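You operate a simulated robot arm through the tools that you are given. There is no shell and no other tool.

The job below is to be done with a simulated robot arm. You get a single attempt, and the scene is never put back.

Task
Take the collar and the core off the cream table's upright shaft.
Fine: air off and vent to 0 first; collar on the cream table, then core on the empty part of the gauge panel; leave the dial and the hoses. Set down upright: core.
Where things are to end (x, y in the base frame): collar within 60 mm of [510, -230].

The check looks at the end state, three seconds after you hand in, the way a careful person would. Anything else that was tipped, shoved, dropped, spilled or broken makes it a failure.

Robot
A 7-joint arm with a two-finger parallel gripper, fixed in place. Base frame: the origin is on the floor under the middle of its stand, x ahead of it, y to its left, z up; the work surface is at about z = 808. Readings come in mm, rad, newtons and seconds.
With the tool pointing down near the work surface it reaches from about 240 to 680 mm from the base axis. Its first joint turns from -1.152 to 1.152 rad. Payload 2.4 kg.
Tool frame: the origin (TCP) lies between the finger pads and is the grasp point; the fingertips stand 30 mm ahead of it; z points along the fingers, y is the line along which they close. The gripper opens to 94 mm. The fingers are 28 mm wide and 10 mm thick; the gripper's body (50 by 96 mm) begins 55 mm behind the TCP.
Orientation is that of the tool frame in the base frame, as [roll, pitch, yaw] about the fixed x, y, z axes, in that order (R = Rz(yaw) Ry(pitch) Rx(roll)). With the fingers straight down and closing along the base's y, the tool's x points along the base's -x, its y along +y and its z along -z.

Tools
- The arm moves only by the tool apply_moves. Its argument "targets" is a list of rows, each a list of 3 entries, a list of its own where there are three numbers: the turn, a rotation vector about the tool's x, y, z in rad, then the shift along the tool's x, y, z in mm, then the closure in counts, from 0 (fully open) to 255 (shut). In form: [[[rx, ry, rz], [tx, ty, tz], fingers], ...]. A call has 1 to 20 rows; each row is the pose to reach, as a shift and turn from the pose commanded when the call began, along the tool's axes at that moment. A row lasts 0.2 s, in which the tool goes at most 50 mm and 0.15 rad; a call with a longer step from one row to the next is refused whole, and so is a gripper value outside its range. Where a pose cannot be reached the arm comes as near as it can. A force on the tool above 40 N (or 10 N above the force at the start of the call, whichever is more), or a blocked arm, ends the call early, and 0.2 s more pass. Each finger travels about 153 mm/s and halts on what it meets, pressing with about 22 N; the grip force reading is that of the motor and also rises with nothing between the fingers. The clock runs only during rows and for 0.2 s after the last one: add rows that repeat a pose to give the fingers time. It gives the time, the measured TCP pose, the force on the tool (base axes), the opening and the grip force at its end, in the units of the frame above (readings bear some noise), with the torque about the TCP (base axes, N m) and any sound that the robot's microphone picked up.
- Cameras (640 x 400 px; columns grow to the right, rows downward): "scene" is fixed at [27.9, 478.4, 1400.4]; the picture's right is [-0.80, -0.60, 0.00], its down [-0.50, 0.67, -0.55] and it looks along [0.33, -0.45, -0.83] (base axes); focal length 214 px, centre (320, 200). "wrist" rides on the gripper at [76, 14, -103] in the tool frame; the picture's right is [-0.18, 0.98, 0.00], its down [-0.75, -0.14, -0.64] and it looks along [-0.63, -0.12, 0.77] (tool axes); focal length 243 px, centre (320, 200).
- get_image(camera): a new picture of that camera. The clock stands still meanwhile.
- point_at(camera, pixels): there is no depth. For up to 12 entries [column, row, z] of the newest picture of that camera ("zoom" is the newest enlarged one), the place [x, y] in the base frame at which the ray of that pixel passes the height z, good to about 2 mm, but the place of the scene camera against the robot may be out by one fixed shift of up to 25 mm in any direction. The clock stands still meanwhile.
- enlarge(camera, box): a new picture of the part [left, top, right, bottom] of that camera's present view, enlarged. The clock stands still meanwhile.
- finish_job(): hands the job in; it is judged then, once.

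Leave the gripper open and the arm clear of the work at the hand-in unless told otherwise.

The tools are called after ">>>" as name(argument=value, ...) on one line, values as JSON. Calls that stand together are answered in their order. apply_moves: Moves the arm, as the interface text tells. Its arguments: {"type":"object","properties":{"targets":{"type":"array","items":{"type":"array"}}},"required":["targets"]} The other tools are called the same way: get_image (camera) takes a picture; point_at (camera, pixels) gives the place at which the rays of pixels pass given heights; enlarge (camera, box) takes an enlarged picture of a part of a camera's view; finish_job () hands the job in.

At the start:

```text
time: 0.0
ee_pos: [412.5, 2.4, 1146.4]
orientation: [-3.141, 0.0, -3.142]
contact_force: [0.4, 1.0, 0.1]
moment: [0.01, 0.03, 0.01]
gripper_width: 94.0
grip_force: 0.0
```

scene: 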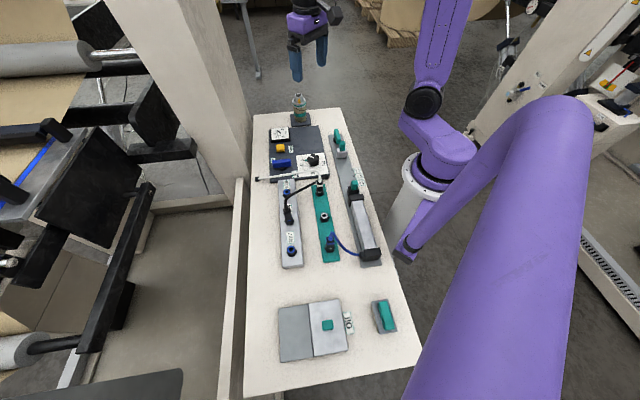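
wrist: 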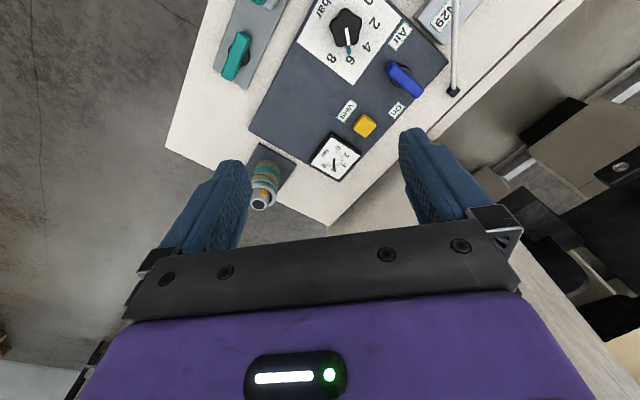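

I see a cream table with a gauge panel (dial, blue Air lever, yellow Vent button, gauge) and a shaft with stacked parts at about (299,105) in the scene picture. I will enlarge both views before moving.

>>> enlarge(camera="scene", box=[240, 80, 360, 190])

>>> enlarge(camera="wrist", box=[160, 0, 480, 220])

>>> enlarge(camera="scene", box=[240, 170, 420, 380])

```text
3.64 times, centred on (300, 135) of scene
```

zoom: 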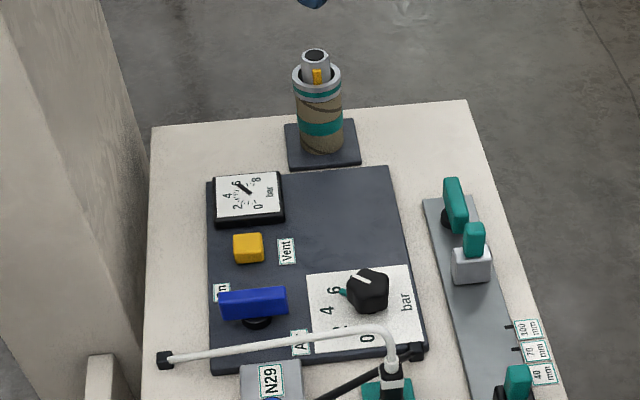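

```text
1.82 times, centred on (320, 110) of wrist
```

zoom: 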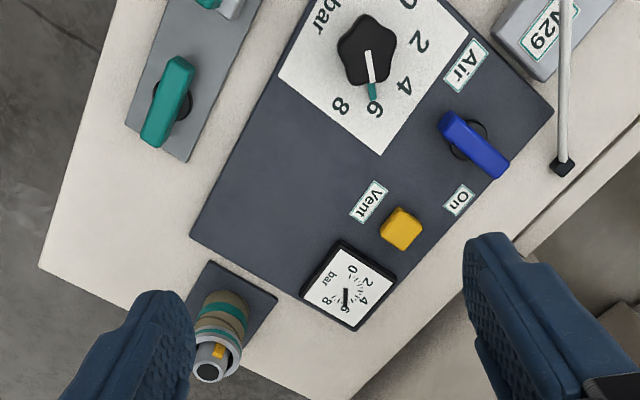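

```text
1.90 times, centred on (330, 275) of scene
```

zoom: 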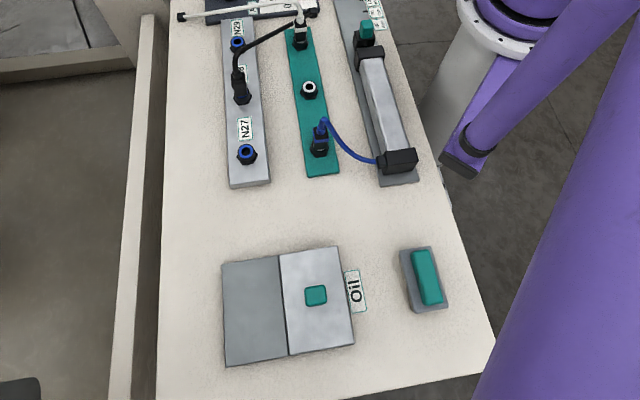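

The enlarged views show the shaft on a dark base with the core (brown and teal) and a silver collar on top. The gauge reads about 6 bar, and the blue Air lever lies near "On". Next I measure places with the wrist camera: lever, button, gauge, dial, panel corners and the shaft base.

>>> get_image(camera="wrist")

>>> get_image(camera="scene")

>>> point_at(camera="wrist", pixels=[[402, 77, 820], [389, 66, 840], [420, 94, 840], [364, 126, 835], [335, 158, 820], [346, 27, 835], [249, 132, 815], [447, 62, 815], [263, 178, 815], [328, 226, 808], [165, 146, 808], [259, 204, 950]])

>>> point_at(camera="scene", pixels=[[299, 121, 815], [299, 103, 900], [287, 165, 820], [283, 148, 830], [276, 135, 820], [315, 160, 835], [257, 131, 815], [302, 126, 815], [312, 178, 815], [272, 115, 808], [343, 108, 808], [299, 96, 950]])

```text
taken
```

wrist: 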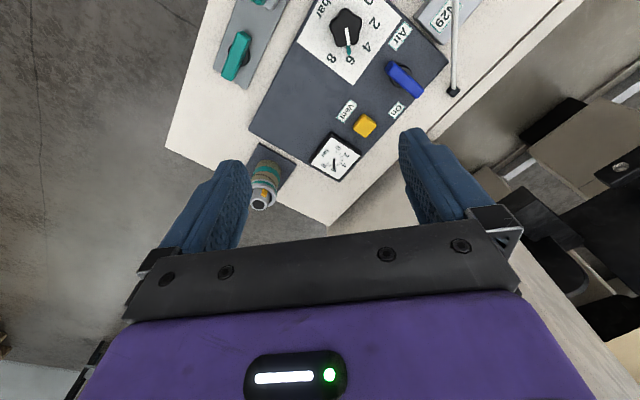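

```text
taken
```

scene: 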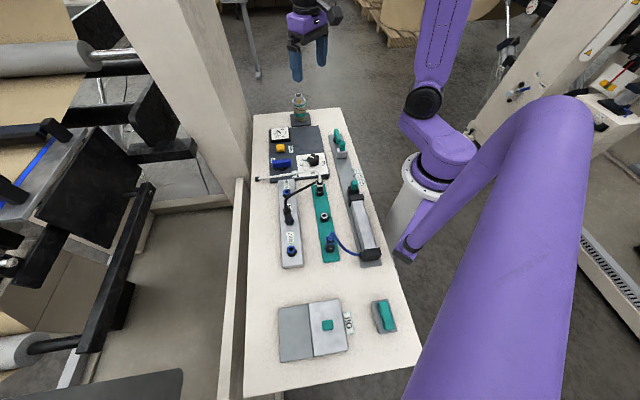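

```text
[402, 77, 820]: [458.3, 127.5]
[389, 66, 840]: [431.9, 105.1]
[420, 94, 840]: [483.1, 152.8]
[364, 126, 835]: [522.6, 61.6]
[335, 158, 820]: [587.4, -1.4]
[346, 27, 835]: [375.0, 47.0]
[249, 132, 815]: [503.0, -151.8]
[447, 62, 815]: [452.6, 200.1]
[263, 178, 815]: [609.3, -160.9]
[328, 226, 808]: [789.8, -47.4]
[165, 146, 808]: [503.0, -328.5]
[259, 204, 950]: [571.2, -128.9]
```

```text
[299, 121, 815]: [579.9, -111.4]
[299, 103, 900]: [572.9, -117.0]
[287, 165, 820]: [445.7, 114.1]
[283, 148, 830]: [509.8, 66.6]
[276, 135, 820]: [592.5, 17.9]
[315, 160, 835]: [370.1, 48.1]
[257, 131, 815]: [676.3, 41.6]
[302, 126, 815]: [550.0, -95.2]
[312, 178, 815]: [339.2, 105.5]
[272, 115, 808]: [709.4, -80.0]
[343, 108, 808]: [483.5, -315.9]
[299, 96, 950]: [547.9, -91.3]
```

The panel's Air lever is near (458,127), the Vent button near (523,62), the gauge near (587,-1) and the shaft near (585,-140). The readings disagree, so I need closer views. I move the arm back and down a little, to about (300,100,1060), so the wrist camera looks at the panel.

>>> apply_moves(targets=[[[0, 0, 0], [22, 20, 17], 0], [[0, 0, 0], [45, 40, 34], 0], [[0, 0, 0], [67, 60, 51], 0], [[0, 0, 0], [90, 80, 69], 0], [[0, 0, 0], [112, 98, 86], 0], [[0, 0, 0], [112, 98, 86], 0]])

>>> get_image(camera="wrist")

```text
time: 1.4
ee_pos: [301.4, 98.2, 1058.8]
orientation: [-3.142, 0.001, -3.141]
contact_force: [0.3, -0.4, 0.8]
moment: [0.02, 0.0, 0.03]
gripper_width: 93.9
grip_force: 0.1
```

```text
taken
```

wrist: 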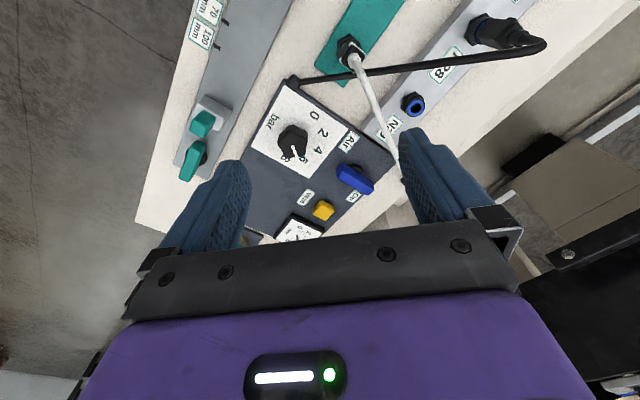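

The lever is now at about (355,178), the button at (323,210) and the dial at (293,142). I enlarge this area to see the shape of the lever and the labels.

>>> enlarge(camera="wrist", box=[240, 80, 416, 190])

>>> enlarge(camera="wrist", box=[260, 140, 420, 240])

>>> point_at(camera="wrist", pixels=[[342, 168, 840], [371, 188, 840], [355, 178, 840], [323, 210, 830], [293, 142, 835], [300, 230, 820], [395, 154, 815], [294, 80, 815], [243, 150, 815], [352, 178, 815], [208, 110, 815], [196, 150, 840]])

```text
3.64 times, centred on (328, 135) of wrist
```

zoom: 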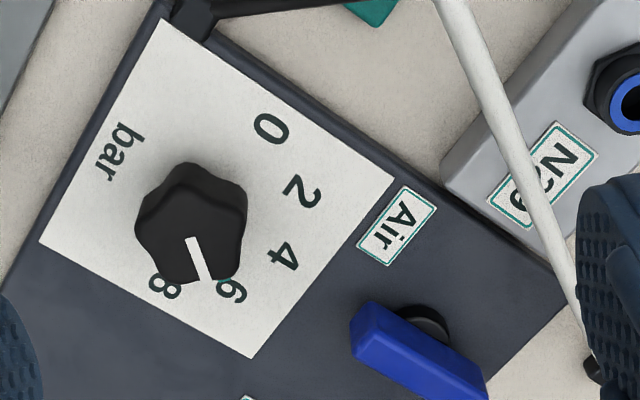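

```text
4.00 times, centred on (340, 190) of wrist
```

zoom: 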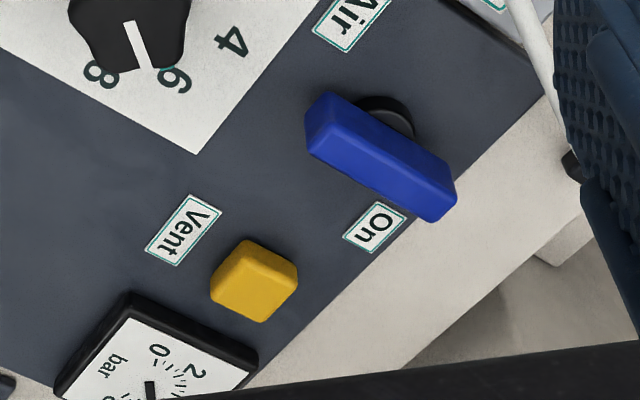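

```text
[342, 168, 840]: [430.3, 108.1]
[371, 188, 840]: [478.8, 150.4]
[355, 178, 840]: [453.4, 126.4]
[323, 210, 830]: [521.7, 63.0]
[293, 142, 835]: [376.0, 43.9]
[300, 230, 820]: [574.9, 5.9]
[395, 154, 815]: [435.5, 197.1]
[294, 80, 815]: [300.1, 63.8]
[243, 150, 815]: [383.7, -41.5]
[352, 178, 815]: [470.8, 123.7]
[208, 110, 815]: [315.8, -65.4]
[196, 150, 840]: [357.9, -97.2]
```

I see the blue bar handle centred over its black stem, with "On" beside its far end at zoom (375,226). The white tube runs past the panel corner down to its tip near (403,181). I measure labels, stem and tube at several heights, to find clearances and the lever's axis.

>>> point_at(camera="wrist", pixels=[[349, 142, 818], [354, 196, 818], [357, 170, 820], [336, 167, 840], [375, 190, 840], [384, 130, 830], [384, 130, 860], [352, 60, 870], [352, 60, 850], [403, 181, 812], [306, 197, 818], [323, 204, 835]])

>>> enlarge(camera="scene", box=[250, 140, 346, 200])

```text
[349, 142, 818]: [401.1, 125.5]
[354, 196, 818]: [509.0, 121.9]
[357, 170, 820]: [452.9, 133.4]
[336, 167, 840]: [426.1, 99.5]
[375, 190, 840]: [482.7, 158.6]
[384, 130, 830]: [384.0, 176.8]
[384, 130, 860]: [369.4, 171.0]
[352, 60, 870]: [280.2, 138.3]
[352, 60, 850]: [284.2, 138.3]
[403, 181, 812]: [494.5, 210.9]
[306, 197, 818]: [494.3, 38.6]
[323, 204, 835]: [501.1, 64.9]
```

```text
6.67 times, centred on (298, 170) of scene
```

zoom: 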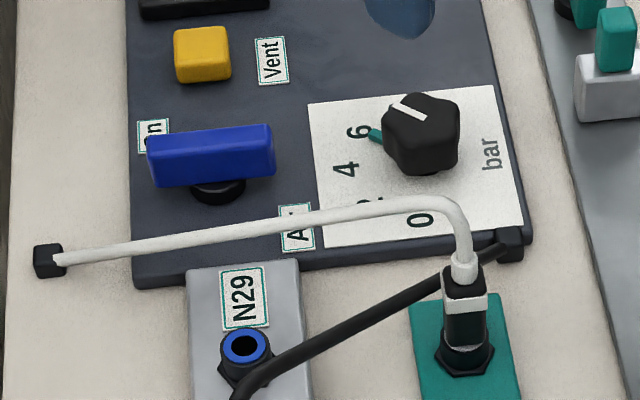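

The stem axis lies near (455,128), the lever's top near z = 840, the lever running at about 44° to base x. The tube passes some 65 mm from the stem. I move to hover above the lever at z about 930, turning the tool so that the fingers close across the handle, with the fingers half closed, and look again.

>>> apply_moves(targets=[[[0, 0, -0.13], [-26, 5, 21], 40], [[0, 0, -0.26], [-51, 10, 43], 80], [[0, 0, -0.39], [-77, 15, 64], 110], [[0, 0, -0.52], [-102, 20, 86], 110], [[0, 0, -0.65], [-128, 25, 107], 110], [[0, 0, -0.768], [-153.6, 29.8, 128.8], 110], [[0, 0, -0.768], [-153.6, 29.8, 128.8], 110]])

>>> get_image(camera="wrist")

>>> get_image(camera="scene")

```text
time: 3.0
ee_pos: [456.3, 130.0, 929.5]
orientation: [3.14, -0.001, -2.372]
contact_force: [0.6, -0.5, -0.8]
moment: [0.0, -0.02, -0.02]
gripper_width: 53.6
grip_force: 0.2
```

```text
taken
```

wrist: 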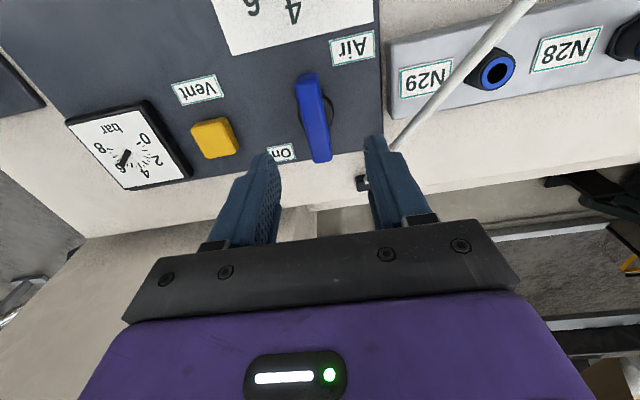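

```text
taken
```

scene: 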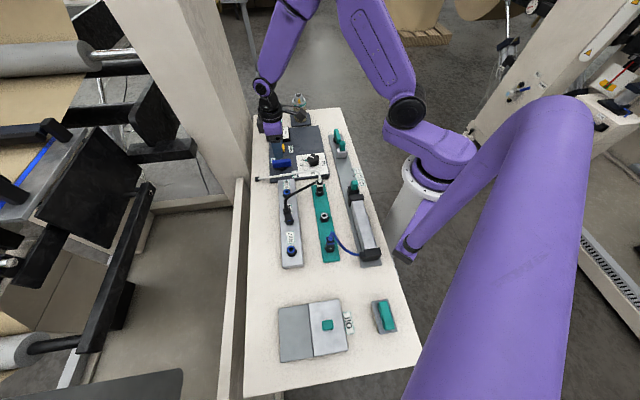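

The lever now stands at about (315,117) between the fingers, upright in the picture. I enlarge it and measure it.

>>> enlarge(camera="wrist", box=[240, 50, 400, 170])

>>> point_at(camera="wrist", pixels=[[306, 75, 840], [320, 161, 840], [313, 117, 840], [300, 120, 840], [327, 115, 840], [327, 112, 818], [214, 139, 830], [214, 139, 835], [377, 145, 815], [351, 48, 815], [281, 153, 815], [128, 152, 825]])

```text
3.33 times, centred on (320, 110) of wrist
```

zoom: 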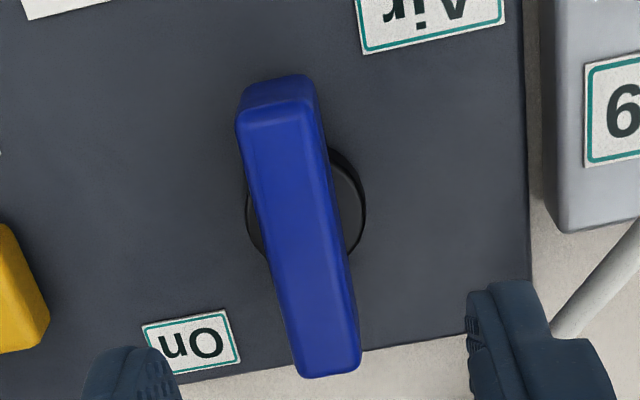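

```text
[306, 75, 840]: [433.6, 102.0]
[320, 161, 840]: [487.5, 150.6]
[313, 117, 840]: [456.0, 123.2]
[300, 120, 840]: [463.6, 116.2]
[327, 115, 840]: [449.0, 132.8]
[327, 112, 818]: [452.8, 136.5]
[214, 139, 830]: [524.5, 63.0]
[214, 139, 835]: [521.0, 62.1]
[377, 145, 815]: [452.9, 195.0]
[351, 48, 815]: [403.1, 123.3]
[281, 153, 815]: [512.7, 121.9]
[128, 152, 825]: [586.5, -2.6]
```

I need the handle's height. I compare the handle's top centre, at (315,122), with the stem disc's centre, at (316,112), at several heights; they must have the same x, y.

>>> point_at(camera="wrist", pixels=[[315, 122, 835], [315, 122, 840], [315, 122, 845], [315, 122, 850], [316, 112, 812], [316, 112, 816], [316, 112, 820], [307, 84.5, 840], [323, 160.5, 840], [307, 84.5, 845], [323, 160.5, 845]])

```text
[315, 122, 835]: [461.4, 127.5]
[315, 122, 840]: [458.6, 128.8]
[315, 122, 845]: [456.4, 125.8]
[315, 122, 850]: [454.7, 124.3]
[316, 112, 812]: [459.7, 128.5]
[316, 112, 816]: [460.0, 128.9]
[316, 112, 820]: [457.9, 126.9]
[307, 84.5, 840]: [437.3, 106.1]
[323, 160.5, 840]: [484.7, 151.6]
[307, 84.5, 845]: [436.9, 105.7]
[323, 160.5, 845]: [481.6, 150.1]
```

The handle's centre is about (459,128) with its top near z = 840, and it lies along the tool's x. I lower to z about 872 with a 3 mm sideways correction and look again before gripping.

>>> apply_moves(targets=[[[0, 0, 0], [-0.5, -3.3, 20], 110], [[0, 0, 0], [-0.5, -3.3, 40], 110], [[0, 0, 0], [-0.5, -3.3, 58], 110], [[0, 0, 0], [-0.5, -3.3, 58], 110]])

>>> get_image(camera="wrist")

>>> enlarge(camera="scene", box=[240, 110, 340, 200])

```text
time: 4.0
ee_pos: [457.5, 127.2, 872.6]
orientation: [3.141, 0.0, -2.375]
contact_force: [-0.9, -0.6, 0.1]
moment: [-0.02, 0.01, 0.01]
gripper_width: 53.5
grip_force: 0.1
```

```text
taken
```

wrist: 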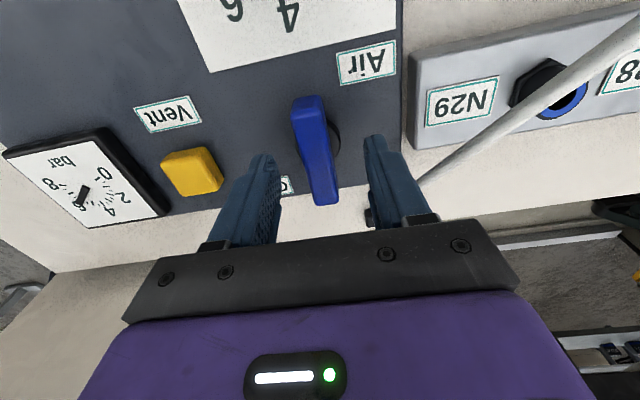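

```text
4.44 times, centred on (290, 155) of scene
```

zoom: 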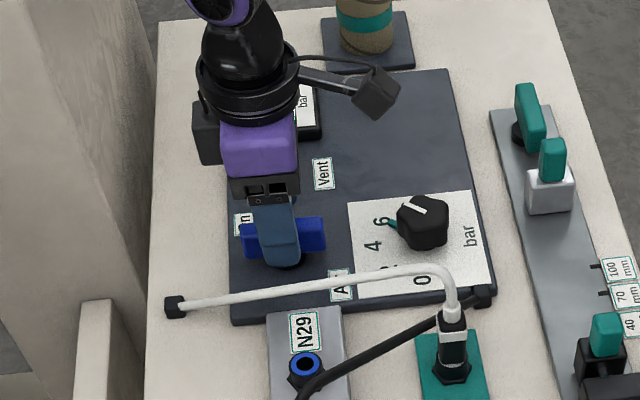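

The handle lies centred between the fingers at (317,150), and the tube is clear. I lower 17 mm to put the tips at about z = 825, then close on the handle.

>>> apply_moves(targets=[[[0, 0, 0], [-1, 0, 9], 110], [[0, 0, 0], [-1, 0, 17], 110], [[0, 0, 0], [-1, 0, 17], 160], [[0, 0, 0], [-1, 0, 17], 210], [[0, 0, 0], [-1, 0, 17], 230], [[0, 0, 0], [-1, 0, 17], 230]])

>>> get_image(camera="wrist")

```text
time: 5.4
ee_pos: [458.9, 127.4, 855.9]
orientation: [-3.139, 0.002, -2.374]
contact_force: [13.3, -13.0, -4.2]
moment: [-0.01, -0.27, -0.01]
gripper_width: 17.9
grip_force: 45.2
```

```text
taken
```

wrist: 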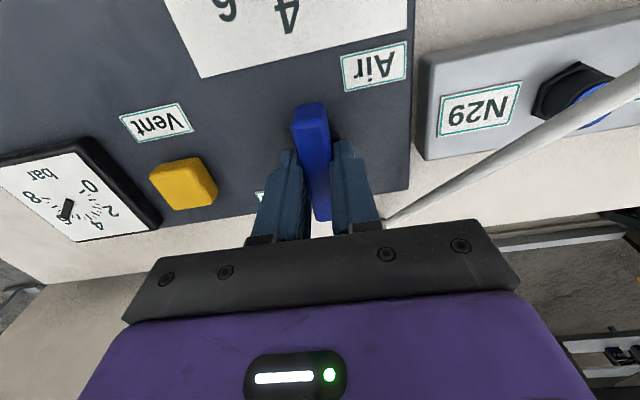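

The fingers hold the handle (opening 17.9 mm) with a side push of about 18 N, so the handle is a millimetre or two to the tool's -y side. I ease 1.5 mm that way, then try a small turn about the tool's +z, the easier direction for the wrist.

>>> apply_moves(targets=[[[0, 0, 0], [0, -1.5, 0], 230], [[0, 0, 0.08], [0, -1.5, 0], 230], [[0, 0, 0.16], [0, -1.5, 0], 230], [[0, 0, 0.24], [0, -1.5, 0], 230]])

>>> enlarge(camera="wrist", box=[160, 40, 440, 240])

```text
time: 6.4
ee_pos: [459.7, 127.8, 855.7]
orientation: [3.141, 0.002, -2.614]
contact_force: [12.5, -4.6, 12.4]
moment: [-0.77, 1.0, -0.01]
gripper_width: 18.1
grip_force: 44.9
```

```text
2.00 times, centred on (300, 140) of wrist
```

zoom: 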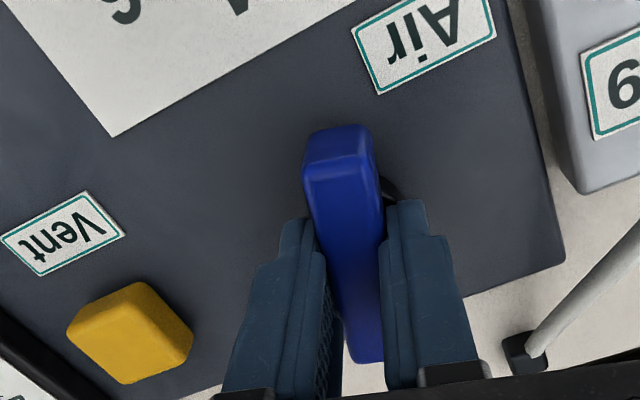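

The handle turns with the fingers without any z torque, so this direction is open. The reading shows a tilting moment of about 1.2 N m, which I want to understand, so I hold still for a moment and look from the scene camera.

>>> apply_moves(targets=[[[0, 0, 0], [0, 0, 0], 230]])

>>> enlarge(camera="scene", box=[240, 110, 340, 200])

```text
time: 6.8
ee_pos: [459.8, 128.0, 856.2]
orientation: [-3.141, 0.002, -2.614]
contact_force: [12.2, -2.8, 16.8]
moment: [-0.59, 0.8, -0.02]
gripper_width: 17.7
grip_force: 44.9
```

```text
4.44 times, centred on (290, 155) of scene
```

zoom: 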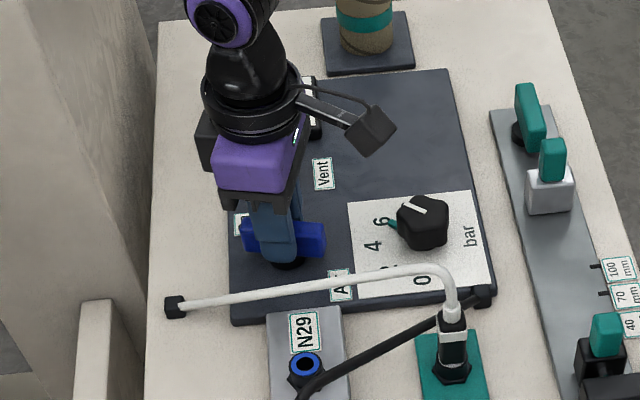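

Nothing touches the camera or tube; the load comes only from a slight misfit on the handle. I ease 1 to 1.5 mm toward the load and turn on, about 0.65 rad more, still slowly.

>>> apply_moves(targets=[[[0, 0, 0], [-1.2, -1, -1], 230], [[0, 0, 0.11], [-1.2, -1, -1], 230], [[0, 0, 0.22], [-1.2, -1, -1], 230], [[0, 0, 0.33], [-1.2, -1, -1], 230], [[0, 0, 0.44], [-1.2, -1, -1], 230], [[0, 0, 0.55], [-1.2, -1, -1], 230], [[0, 0, 0.66], [-1.2, -1, -1], 230]])

>>> get_image(camera="wrist")

```text
time: 8.4
ee_pos: [460.3, 127.3, 855.7]
orientation: [-3.14, -0.003, 3.007]
contact_force: [-2.2, 9.4, -20.5]
moment: [0.53, 0.5, 0.02]
gripper_width: 17.7
grip_force: 45.1
```

```text
taken
```

wrist: 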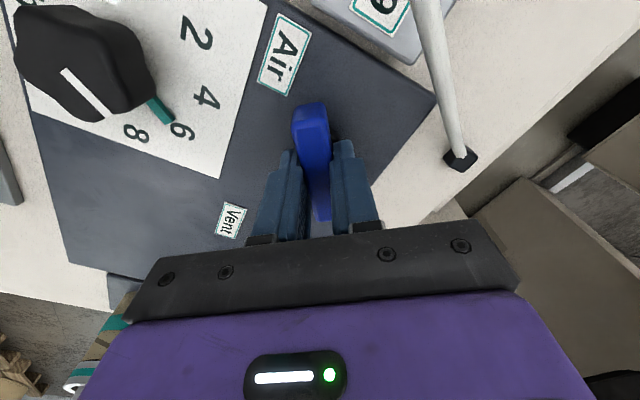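

The lever has turned about 0.9 rad with no resistance. I correct about 1 mm for the vertical load and turn the remaining 0.67 rad.

>>> apply_moves(targets=[[[0, 0, 0], [0, 0.8, 0.8], 230], [[0, 0, 0.11], [0, 0.8, 0.8], 230], [[0, 0, 0.22], [0, 0.8, 0.8], 230], [[0, 0, 0.33], [0, 0.8, 0.8], 230], [[0, 0, 0.44], [0, 0.8, 0.8], 230], [[0, 0, 0.55], [0, 0.8, 0.8], 230], [[0, 0, 0.67], [0, 0.8, 0.8], 230], [[0, 0, 0.67], [0, 0.8, 0.8], 230]])

>>> get_image(camera="wrist")

```text
time: 10.2
ee_pos: [460.9, 126.2, 855.5]
orientation: [-3.139, 0.0, 2.342]
contact_force: [-17.5, -6.5, 9.6]
moment: [-0.61, -0.44, 1.44]
gripper_width: 18.3
grip_force: 45.0
```

```text
taken
```

wrist: 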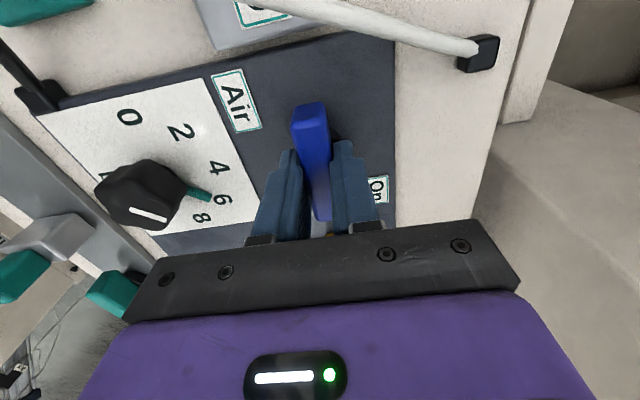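

A torque of 1.4 N m about z now shows the lever has reached its stop after about 90°. I ease back 0.02 rad, open the fingers to about 53 mm and rise 100 mm.

>>> apply_moves(targets=[[[0, 0, -0.02], [0, 0, 0], 200], [[0, 0, -0.02], [0, 0, 0], 150], [[0, 0, -0.02], [0, 0, 0], 110], [[0, 0, -0.02], [0, 0, -10], 110], [[0, 0, -0.02], [0, 0, -40], 110], [[0, 0, -0.02], [0, 0, -80], 110], [[0, 0, -0.02], [0, 0, -110], 110]])

>>> get_image(camera="wrist")

>>> get_image(camera="scene")

>>> enlarge(camera="scene", box=[240, 110, 340, 200])

```text
time: 11.8
ee_pos: [460.1, 128.4, 965.5]
orientation: [-3.141, 0.001, 2.361]
contact_force: [0.0, 0.3, -0.4]
moment: [0.0, 0.02, -0.02]
gripper_width: 53.6
grip_force: 0.0
```

```text
taken
```

wrist: 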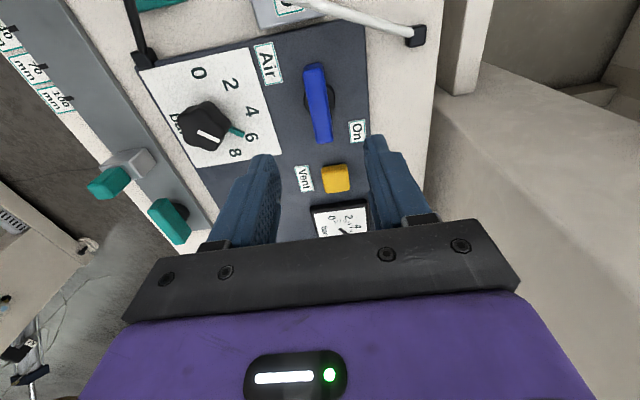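

```text
taken
```

scene: 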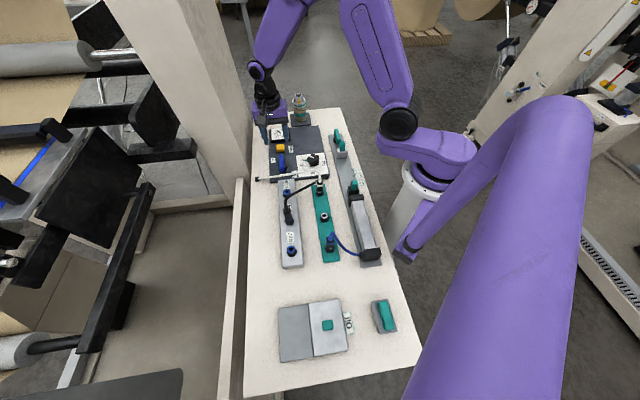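

```text
4.44 times, centred on (290, 155) of scene
```

zoom: 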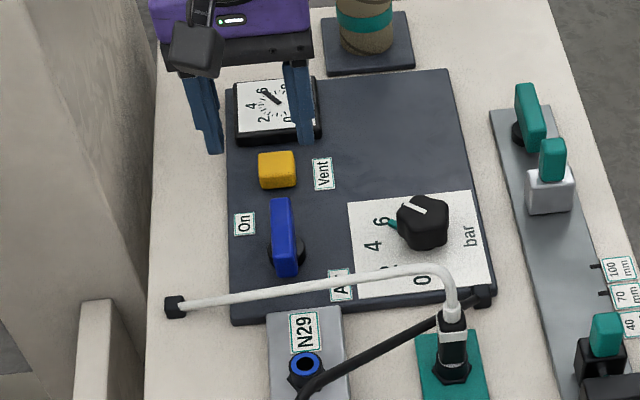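

The lever now stands turned by 90° and the tube and dial are untouched. The gauge still shows about 6, as expected before venting. Next is the yellow Vent button at (336,178) in the wrist picture; I measure its place and height.

>>> enlarge(camera="wrist", box=[270, 140, 400, 240])

>>> point_at(camera="wrist", pixels=[[336, 178, 825], [336, 178, 830], [336, 178, 835], [336, 180, 830], [318, 103, 840], [341, 222, 825], [323, 168, 832], [346, 167, 832], [349, 190, 832], [323, 192, 832]])

```text
4.00 times, centred on (335, 190) of wrist
```

zoom: 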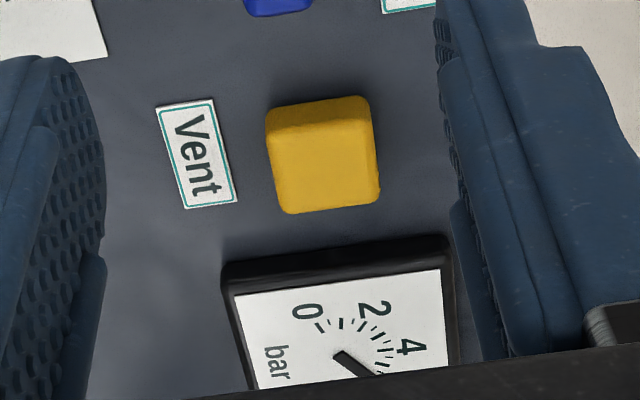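

```text
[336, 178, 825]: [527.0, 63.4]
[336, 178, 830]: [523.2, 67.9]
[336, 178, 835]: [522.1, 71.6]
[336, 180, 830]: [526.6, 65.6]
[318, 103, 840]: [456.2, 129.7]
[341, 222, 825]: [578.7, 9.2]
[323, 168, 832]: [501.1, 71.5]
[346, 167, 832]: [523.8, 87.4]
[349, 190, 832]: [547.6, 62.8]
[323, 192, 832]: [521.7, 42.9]
```

The button is about 24 mm square, centred near (523.5,63.5) with its top at about z = 830. I move over it at z about 880 with the fingers shut, and check the alignment before pressing.

>>> apply_moves(targets=[[[0, 0, 0], [-30, -0.5, 10], 140], [[0, 0, 0], [-60, -1, 30], 180], [[0, 0, 0], [-90.8, -1.6, 50], 220], [[0, 0, 0], [-90.8, -1.6, 85.5], 255], [[0, 0, 0], [-90.8, -1.6, 85.5], 255]])

>>> get_image(camera="wrist")

>>> enlarge(camera="scene", box=[240, 110, 340, 200])

```text
time: 13.0
ee_pos: [523.4, 61.6, 880.9]
orientation: [3.141, -0.003, 2.361]
contact_force: [0.2, 0.0, -0.4]
moment: [0.02, 0.01, -0.01]
gripper_width: 0.1
grip_force: 21.5
```

```text
taken
```

wrist: 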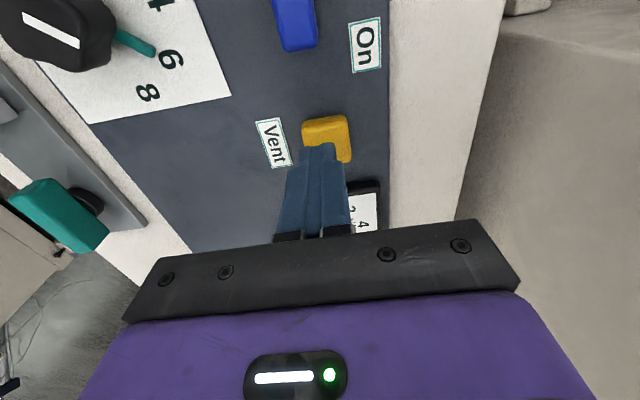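

```text
4.44 times, centred on (290, 155) of scene
```

zoom: 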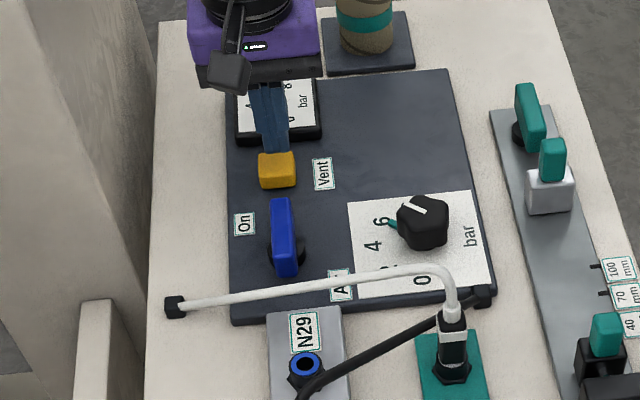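

The fingertips sit slightly left of the button's centre. I enlarge to measure how far.

>>> enlarge(camera="wrist", box=[260, 90, 400, 190])

```text
4.00 times, centred on (330, 140) of wrist
```

zoom: 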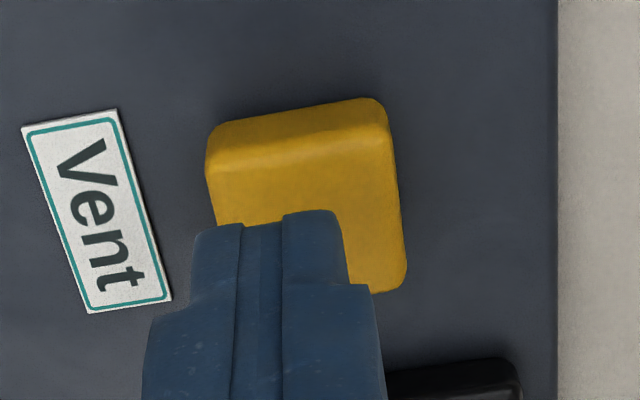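

The button's top is centred at about zoom (306,222), some 4.5 mm to the tool's +y of the fingertips. I correct that and lower in small steps until contact; I hold at the bottom for a second.

>>> apply_moves(targets=[[[0, 0, 0], [-2.5, 4.4, 6], 255], [[0, 0, 0], [-2.5, 4.4, 13], 255], [[0, 0, 0], [-2.5, 4.4, 18], 255], [[0, 0, 0], [-2.5, 4.4, 20], 255], [[0, 0, 0], [-2.5, 4.4, 22], 255], [[0, 0, 0], [-2.5, 4.4, 23.5], 255]])

>>> enlarge(camera="scene", box=[250, 110, 330, 180])

```text
time: 14.4
ee_pos: [530.0, 63.1, 857.4]
orientation: [3.139, -0.001, 2.361]
contact_force: [-0.6, -1.3, 2.1]
moment: [0.01, 0.05, 0.03]
gripper_width: 0.0
grip_force: 22.0
heard: click
```

```text
5.71 times, centred on (290, 145) of scene
```

zoom: 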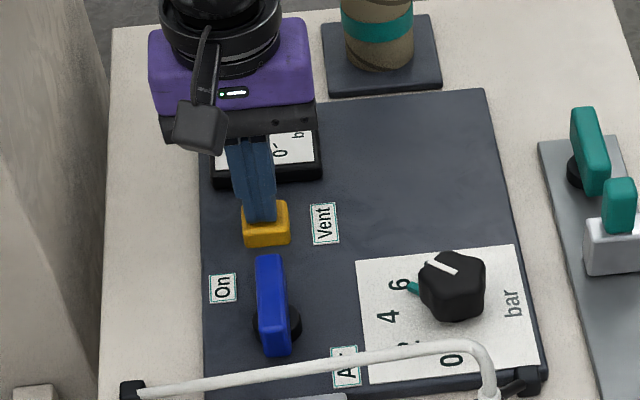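

I heard a click with a light 2 N push; the button is down. I hold here for about 2 seconds and listen.

>>> apply_moves(targets=[[[0, 0, 0], [0, 0, 0.5], 255], [[0, 0, 0], [0, 0, 0.5], 255], [[0, 0, 0], [0, 0, 0.5], 255], [[0, 0, 0], [0, 0, 0.5], 255], [[0, 0, 0], [0, 0, 0.5], 255], [[0, 0, 0], [0, 0, 0.5], 255], [[0, 0, 0], [0, 0, 0.5], 255], [[0, 0, 0], [0, 0, 0.5], 255], [[0, 0, 0], [0, 0, 0.5], 255], [[0, 0, 0], [0, 0, 0.5], 255]])

>>> enlarge(camera="wrist", box=[260, 110, 420, 230])

```text
time: 16.6
ee_pos: [528.8, 64.0, 855.9]
orientation: [-3.141, 0.0, 2.359]
contact_force: [0.2, 1.2, 3.5]
moment: [0.03, 0.03, -0.02]
gripper_width: 0.0
grip_force: 21.6
```

```text
3.33 times, centred on (340, 170) of wrist
```

zoom: 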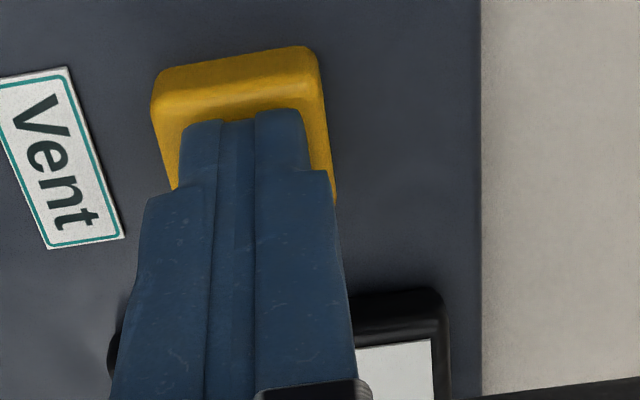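

The gauge is hidden behind the gripper. I rise 80 mm and move back along tool +x so that the gauge can be read.

>>> apply_moves(targets=[[[0, 0, 0], [0, 0, -10], 255], [[0, 0, 0], [10, 0, -40], 255], [[0, 0, 0], [40, 0, -75], 255], [[0, 0, 0], [80, 0, -100], 255], [[0, 0, 0], [80, 0, -100], 255]])

>>> get_image(camera="wrist")

>>> enlarge(camera="scene", box=[260, 120, 320, 170])

```text
time: 17.8
ee_pos: [471.4, 122.5, 955.8]
orientation: [3.141, 0.0, 2.36]
contact_force: [-0.1, -0.5, 0.0]
moment: [0.0, 0.0, 0.0]
gripper_width: 0.2
grip_force: 21.8
```

```text
taken
```

wrist: 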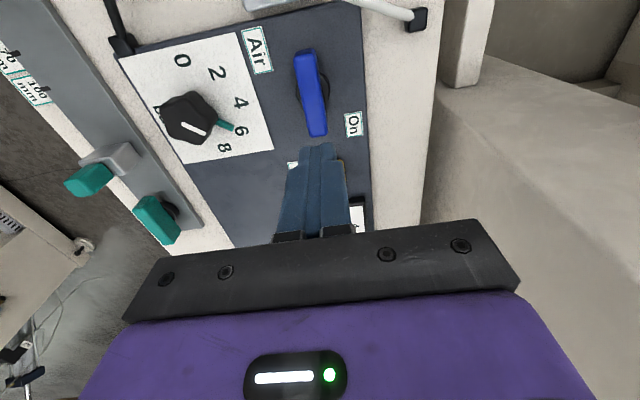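

```text
8.00 times, centred on (290, 145) of scene
```

zoom: 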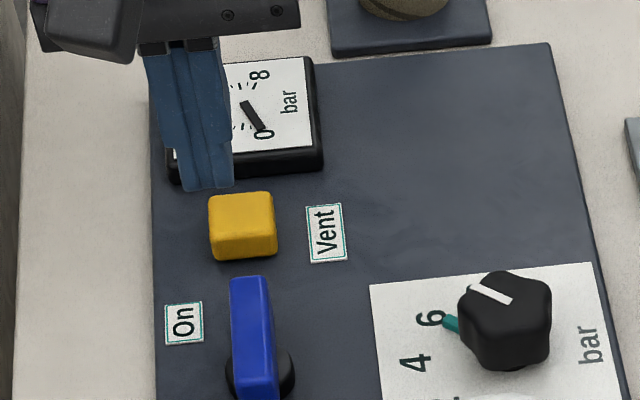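

The gauge needle now points to about 0. I move the arm aside and open the fingers, then check the gauge again after a pause, to be sure the pressure does not come back.

>>> apply_moves(targets=[[[0, 0, 0.12], [30, -5, -20], 200], [[0, 0, 0.24], [60, -10, -50], 120], [[0, 0, 0.36], [90, -20, -80], 60], [[0, 0, 0.36], [90, -20, -80], 60], [[0, 0, 0.36], [90, -20, -80], 60], [[0, 0, 0.36], [90, -20, -80], 60]])

>>> get_image(camera="wrist")

>>> enlarge(camera="scene", box=[260, 115, 320, 165])

```text
time: 19.2
ee_pos: [395.4, 171.6, 1035.5]
orientation: [3.141, 0.0, 1.998]
contact_force: [-0.4, 0.3, -0.1]
moment: [0.0, 0.0, 0.01]
gripper_width: 72.0
grip_force: 0.0
```

```text
taken
```

wrist: 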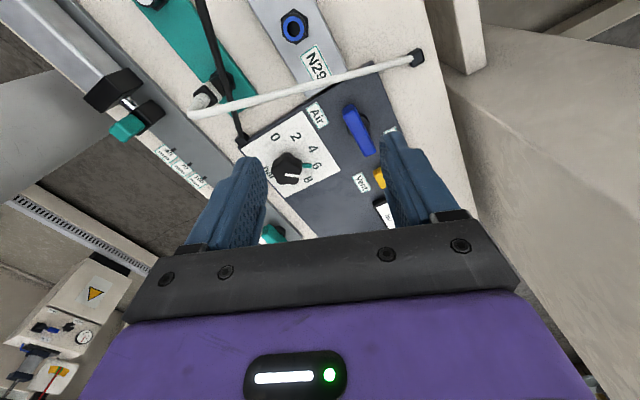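

```text
8.00 times, centred on (290, 140) of scene
```

zoom: 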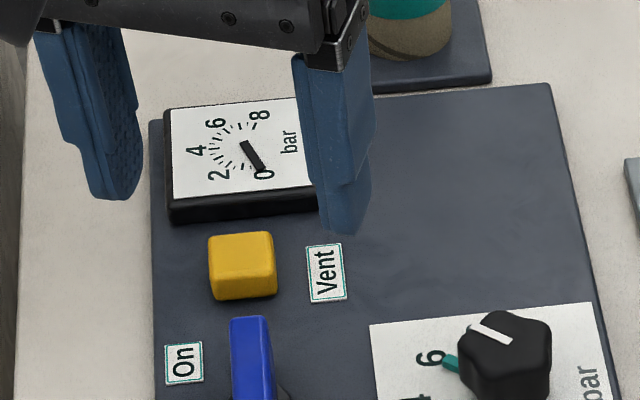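

The gauge stays at 0 with the Air lever turned, so the air is off and vented. Next I move to about (440,-100,1050) with the tool turned straight, so the wrist camera looks at the shaft.

>>> apply_moves(targets=[[[0, 0, -0.143], [-33, -9, -2], 40], [[0, 0, -0.286], [-66, -18, -4], 20], [[0, 0, -0.429], [-100, -27, -6], 0], [[0, 0, -0.572], [-133, -36, -8], 0], [[0, 0, -0.715], [-166, -45, -10], 0], [[0, 0, -0.858], [-200, -54, -12], 0], [[0, 0, -1.0], [-233, -63, -14], 0], [[0, 0, -1.144], [-266, -71.7, -15], 0], [[0, 0, -1.144], [-266, -71.7, -15], 0]])

>>> get_image(camera="wrist")

>>> enlarge(camera="scene", box=[260, 80, 340, 150])

```text
time: 21.2
ee_pos: [440.7, -99.7, 1052.0]
orientation: [3.141, 0.001, -3.136]
contact_force: [0.4, 0.1, -0.1]
moment: [0.01, -0.05, 0.01]
gripper_width: 94.2
grip_force: 0.0
```

```text
taken
```

wrist: 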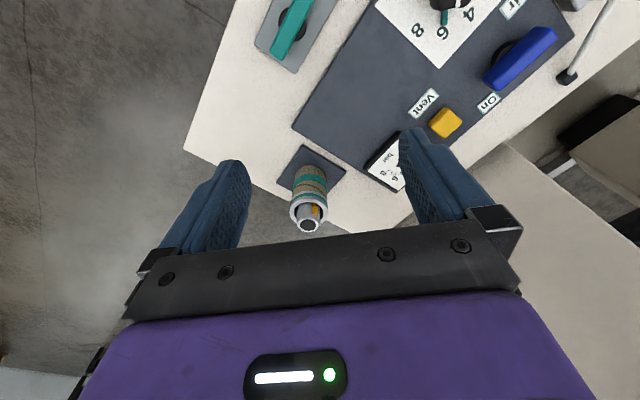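

```text
5.71 times, centred on (300, 115) of scene
```

zoom: 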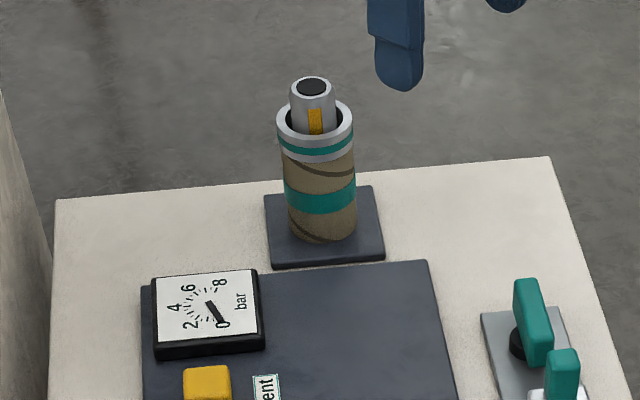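

I see the shaft standing upright with the silver collar resting on the core; the collar's upper rim is at about (308,205) in the wrist view. The gauge still reads 0. I enlarge to measure the shaft's axis.

>>> enlarge(camera="wrist", box=[250, 130, 378, 240])

```text
3.64 times, centred on (314, 185) of wrist
```

zoom: 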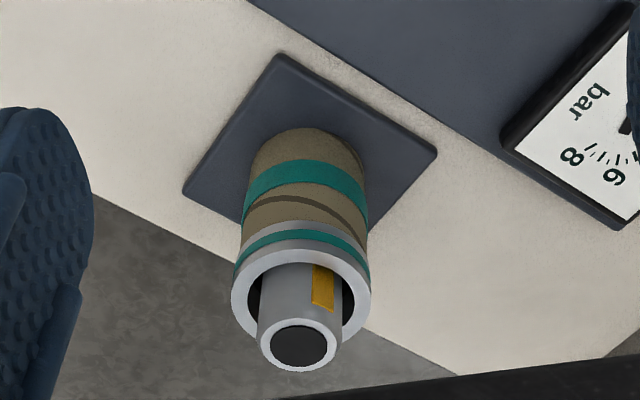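

I measure the shaft axis from the base plate's centre (311,177), the collar's rim centre (309,211) and the shaft's top centre (308,224), at several heights.

>>> point_at(camera="wrist", pixels=[[311.3, 177, 813], [311.3, 177, 818], [311.3, 177, 823], [308.8, 211, 900], [308.8, 211, 910], [308.8, 211, 920], [308, 224.3, 920], [308, 224.3, 930], [308, 224.3, 940], [308, 224.3, 950], [346, 174, 818], [276, 183, 818]])

>>> point_at(camera="scene", pixels=[[298.6, 100, 930], [299, 104.5, 905], [300, 114.5, 818], [300, 120, 818], [300, 124, 818]])

```text
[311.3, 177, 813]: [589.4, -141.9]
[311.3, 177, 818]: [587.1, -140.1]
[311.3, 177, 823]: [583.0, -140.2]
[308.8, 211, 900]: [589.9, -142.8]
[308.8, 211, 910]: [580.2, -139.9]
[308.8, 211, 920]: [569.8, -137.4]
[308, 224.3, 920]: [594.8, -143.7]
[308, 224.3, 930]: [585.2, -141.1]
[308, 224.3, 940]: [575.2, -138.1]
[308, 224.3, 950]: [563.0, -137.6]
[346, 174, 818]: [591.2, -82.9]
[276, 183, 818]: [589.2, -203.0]
```

```text
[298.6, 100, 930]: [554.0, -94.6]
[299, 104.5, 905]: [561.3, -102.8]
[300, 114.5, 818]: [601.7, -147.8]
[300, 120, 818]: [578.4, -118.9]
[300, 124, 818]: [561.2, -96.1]
```

The readings agree on a shaft axis at about (587,-141), the collar's top at about z = 902 and the shaft's top at about z = 929. I move over it at z about 985 with the fingers fully open, and look.

>>> apply_moves(targets=[[[0, 0, 0], [-30, -8, 10], 0], [[0, 0, 0], [-60, -16, 20], 0], [[0, 0, 0], [-90, -25, 35], 0], [[0, 0, 0], [-120, -33, 50], 0], [[0, 0, 0], [-146, -41, 67], 0], [[0, 0, 0], [-146, -41, 67], 0]])

>>> get_image(camera="wrist")

>>> enlarge(camera="scene", box=[260, 60, 340, 130])

```text
time: 22.6
ee_pos: [587.1, -141.5, 983.7]
orientation: [-3.141, 0.001, -3.14]
contact_force: [-0.7, 0.2, 0.3]
moment: [0.01, 0.03, 0.01]
gripper_width: 93.8
grip_force: 0.0
```

```text
taken
```

wrist: 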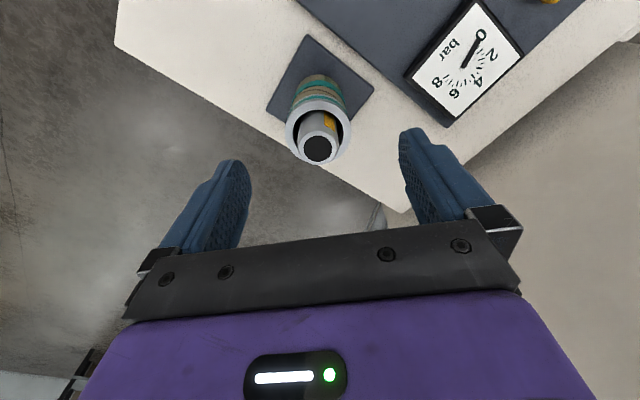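

```text
5.71 times, centred on (300, 95) of scene
```

zoom: 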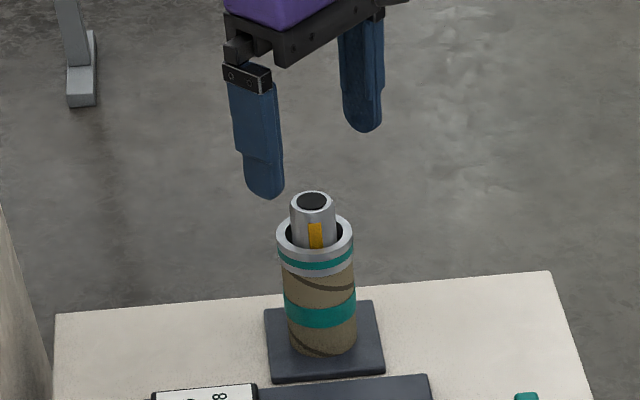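

The shaft's top is now at (318,149), near the tool axis. I measure again from this pose to fix the axis and heights.

>>> enlarge(camera="wrist", box=[250, 60, 390, 180])

>>> point_at(camera="wrist", pixels=[[318, 149, 915], [318, 149, 920], [318, 149, 925], [318, 149, 930], [318, 149, 940], [319, 127, 890], [319, 127, 900], [319, 127, 910], [319.5, 79, 815], [319.5, 79, 820]])

```text
3.33 times, centred on (320, 120) of wrist
```

zoom: 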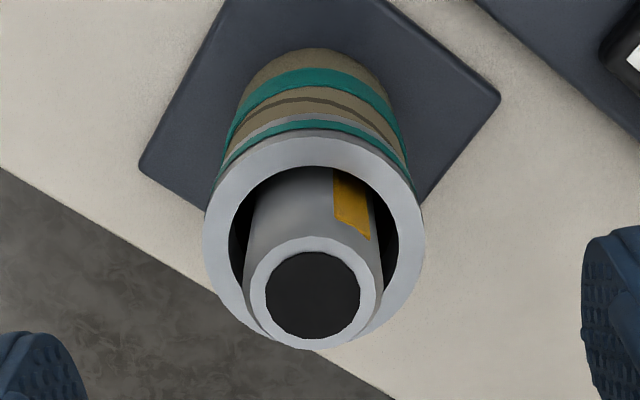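

```text
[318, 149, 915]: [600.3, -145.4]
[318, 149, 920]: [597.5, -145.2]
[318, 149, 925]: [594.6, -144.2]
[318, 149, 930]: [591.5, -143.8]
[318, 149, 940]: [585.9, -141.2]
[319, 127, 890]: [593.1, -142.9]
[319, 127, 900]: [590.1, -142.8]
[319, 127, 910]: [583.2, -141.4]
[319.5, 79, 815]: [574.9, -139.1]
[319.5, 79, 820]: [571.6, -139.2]
```

I read the centres more carefully: shaft top (318,148), collar rim (318,132), base plate (319.7,99.3). I measure these again.

>>> point_at(camera="wrist", pixels=[[318, 148, 915], [318, 148, 920], [318, 148, 930], [318, 132.3, 890], [318, 132.3, 895], [318, 132.3, 900], [318, 132.3, 905], [319.7, 99.3, 808], [319.7, 99.3, 813], [319.7, 99.3, 818], [374, 89, 815], [265.5, 109.5, 815]])

```text
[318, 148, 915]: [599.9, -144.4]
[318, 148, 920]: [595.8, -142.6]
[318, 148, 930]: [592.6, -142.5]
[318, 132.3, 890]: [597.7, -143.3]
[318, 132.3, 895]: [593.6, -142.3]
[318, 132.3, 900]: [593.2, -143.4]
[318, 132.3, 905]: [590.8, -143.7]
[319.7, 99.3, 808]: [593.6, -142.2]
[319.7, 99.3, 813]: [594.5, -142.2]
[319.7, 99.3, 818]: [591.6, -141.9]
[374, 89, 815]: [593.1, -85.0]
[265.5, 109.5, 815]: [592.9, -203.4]
```

The base plate, rim and shaft all agree near x = 592, y = -142.5. I shift 5 mm forward and lower to z about 950 (tips at 920, outside the collar), then check again.

>>> apply_moves(targets=[[[0, 0, 0], [-5, -1, 8], 0], [[0, 0, 0], [-5, -1, 20], 0], [[0, 0, 0], [-5, -1, 34], 0], [[0, 0, 0], [-5, -1, 34], 0]])

>>> get_image(camera="wrist")

>>> enlarge(camera="wrist", box=[250, 80, 390, 200])

>>> enlarge(camera="scene", box=[260, 60, 340, 130])

```text
time: 23.6
ee_pos: [591.7, -143.1, 950.2]
orientation: [3.141, -0.002, -3.138]
contact_force: [0.0, -0.6, -0.8]
moment: [0.01, 0.04, -0.05]
gripper_width: 93.9
grip_force: 0.0
```

```text
taken
```

wrist: 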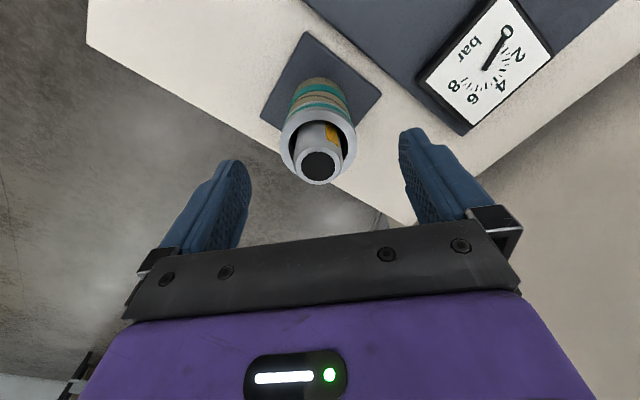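

```text
3.33 times, centred on (320, 140) of wrist
```

zoom: 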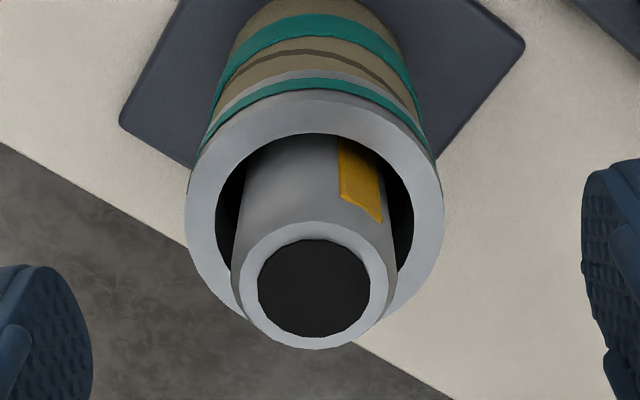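

```text
5.71 times, centred on (300, 95) of scene
```

zoom: 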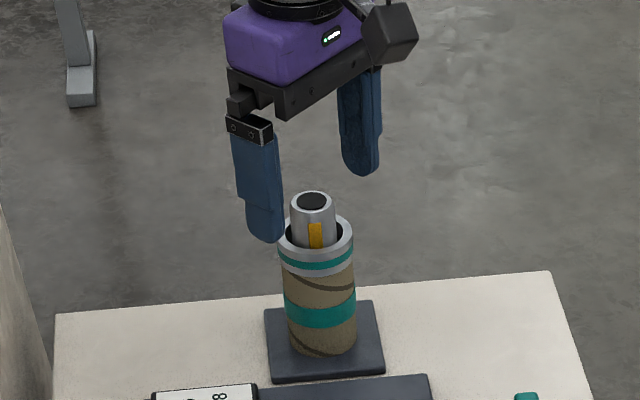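

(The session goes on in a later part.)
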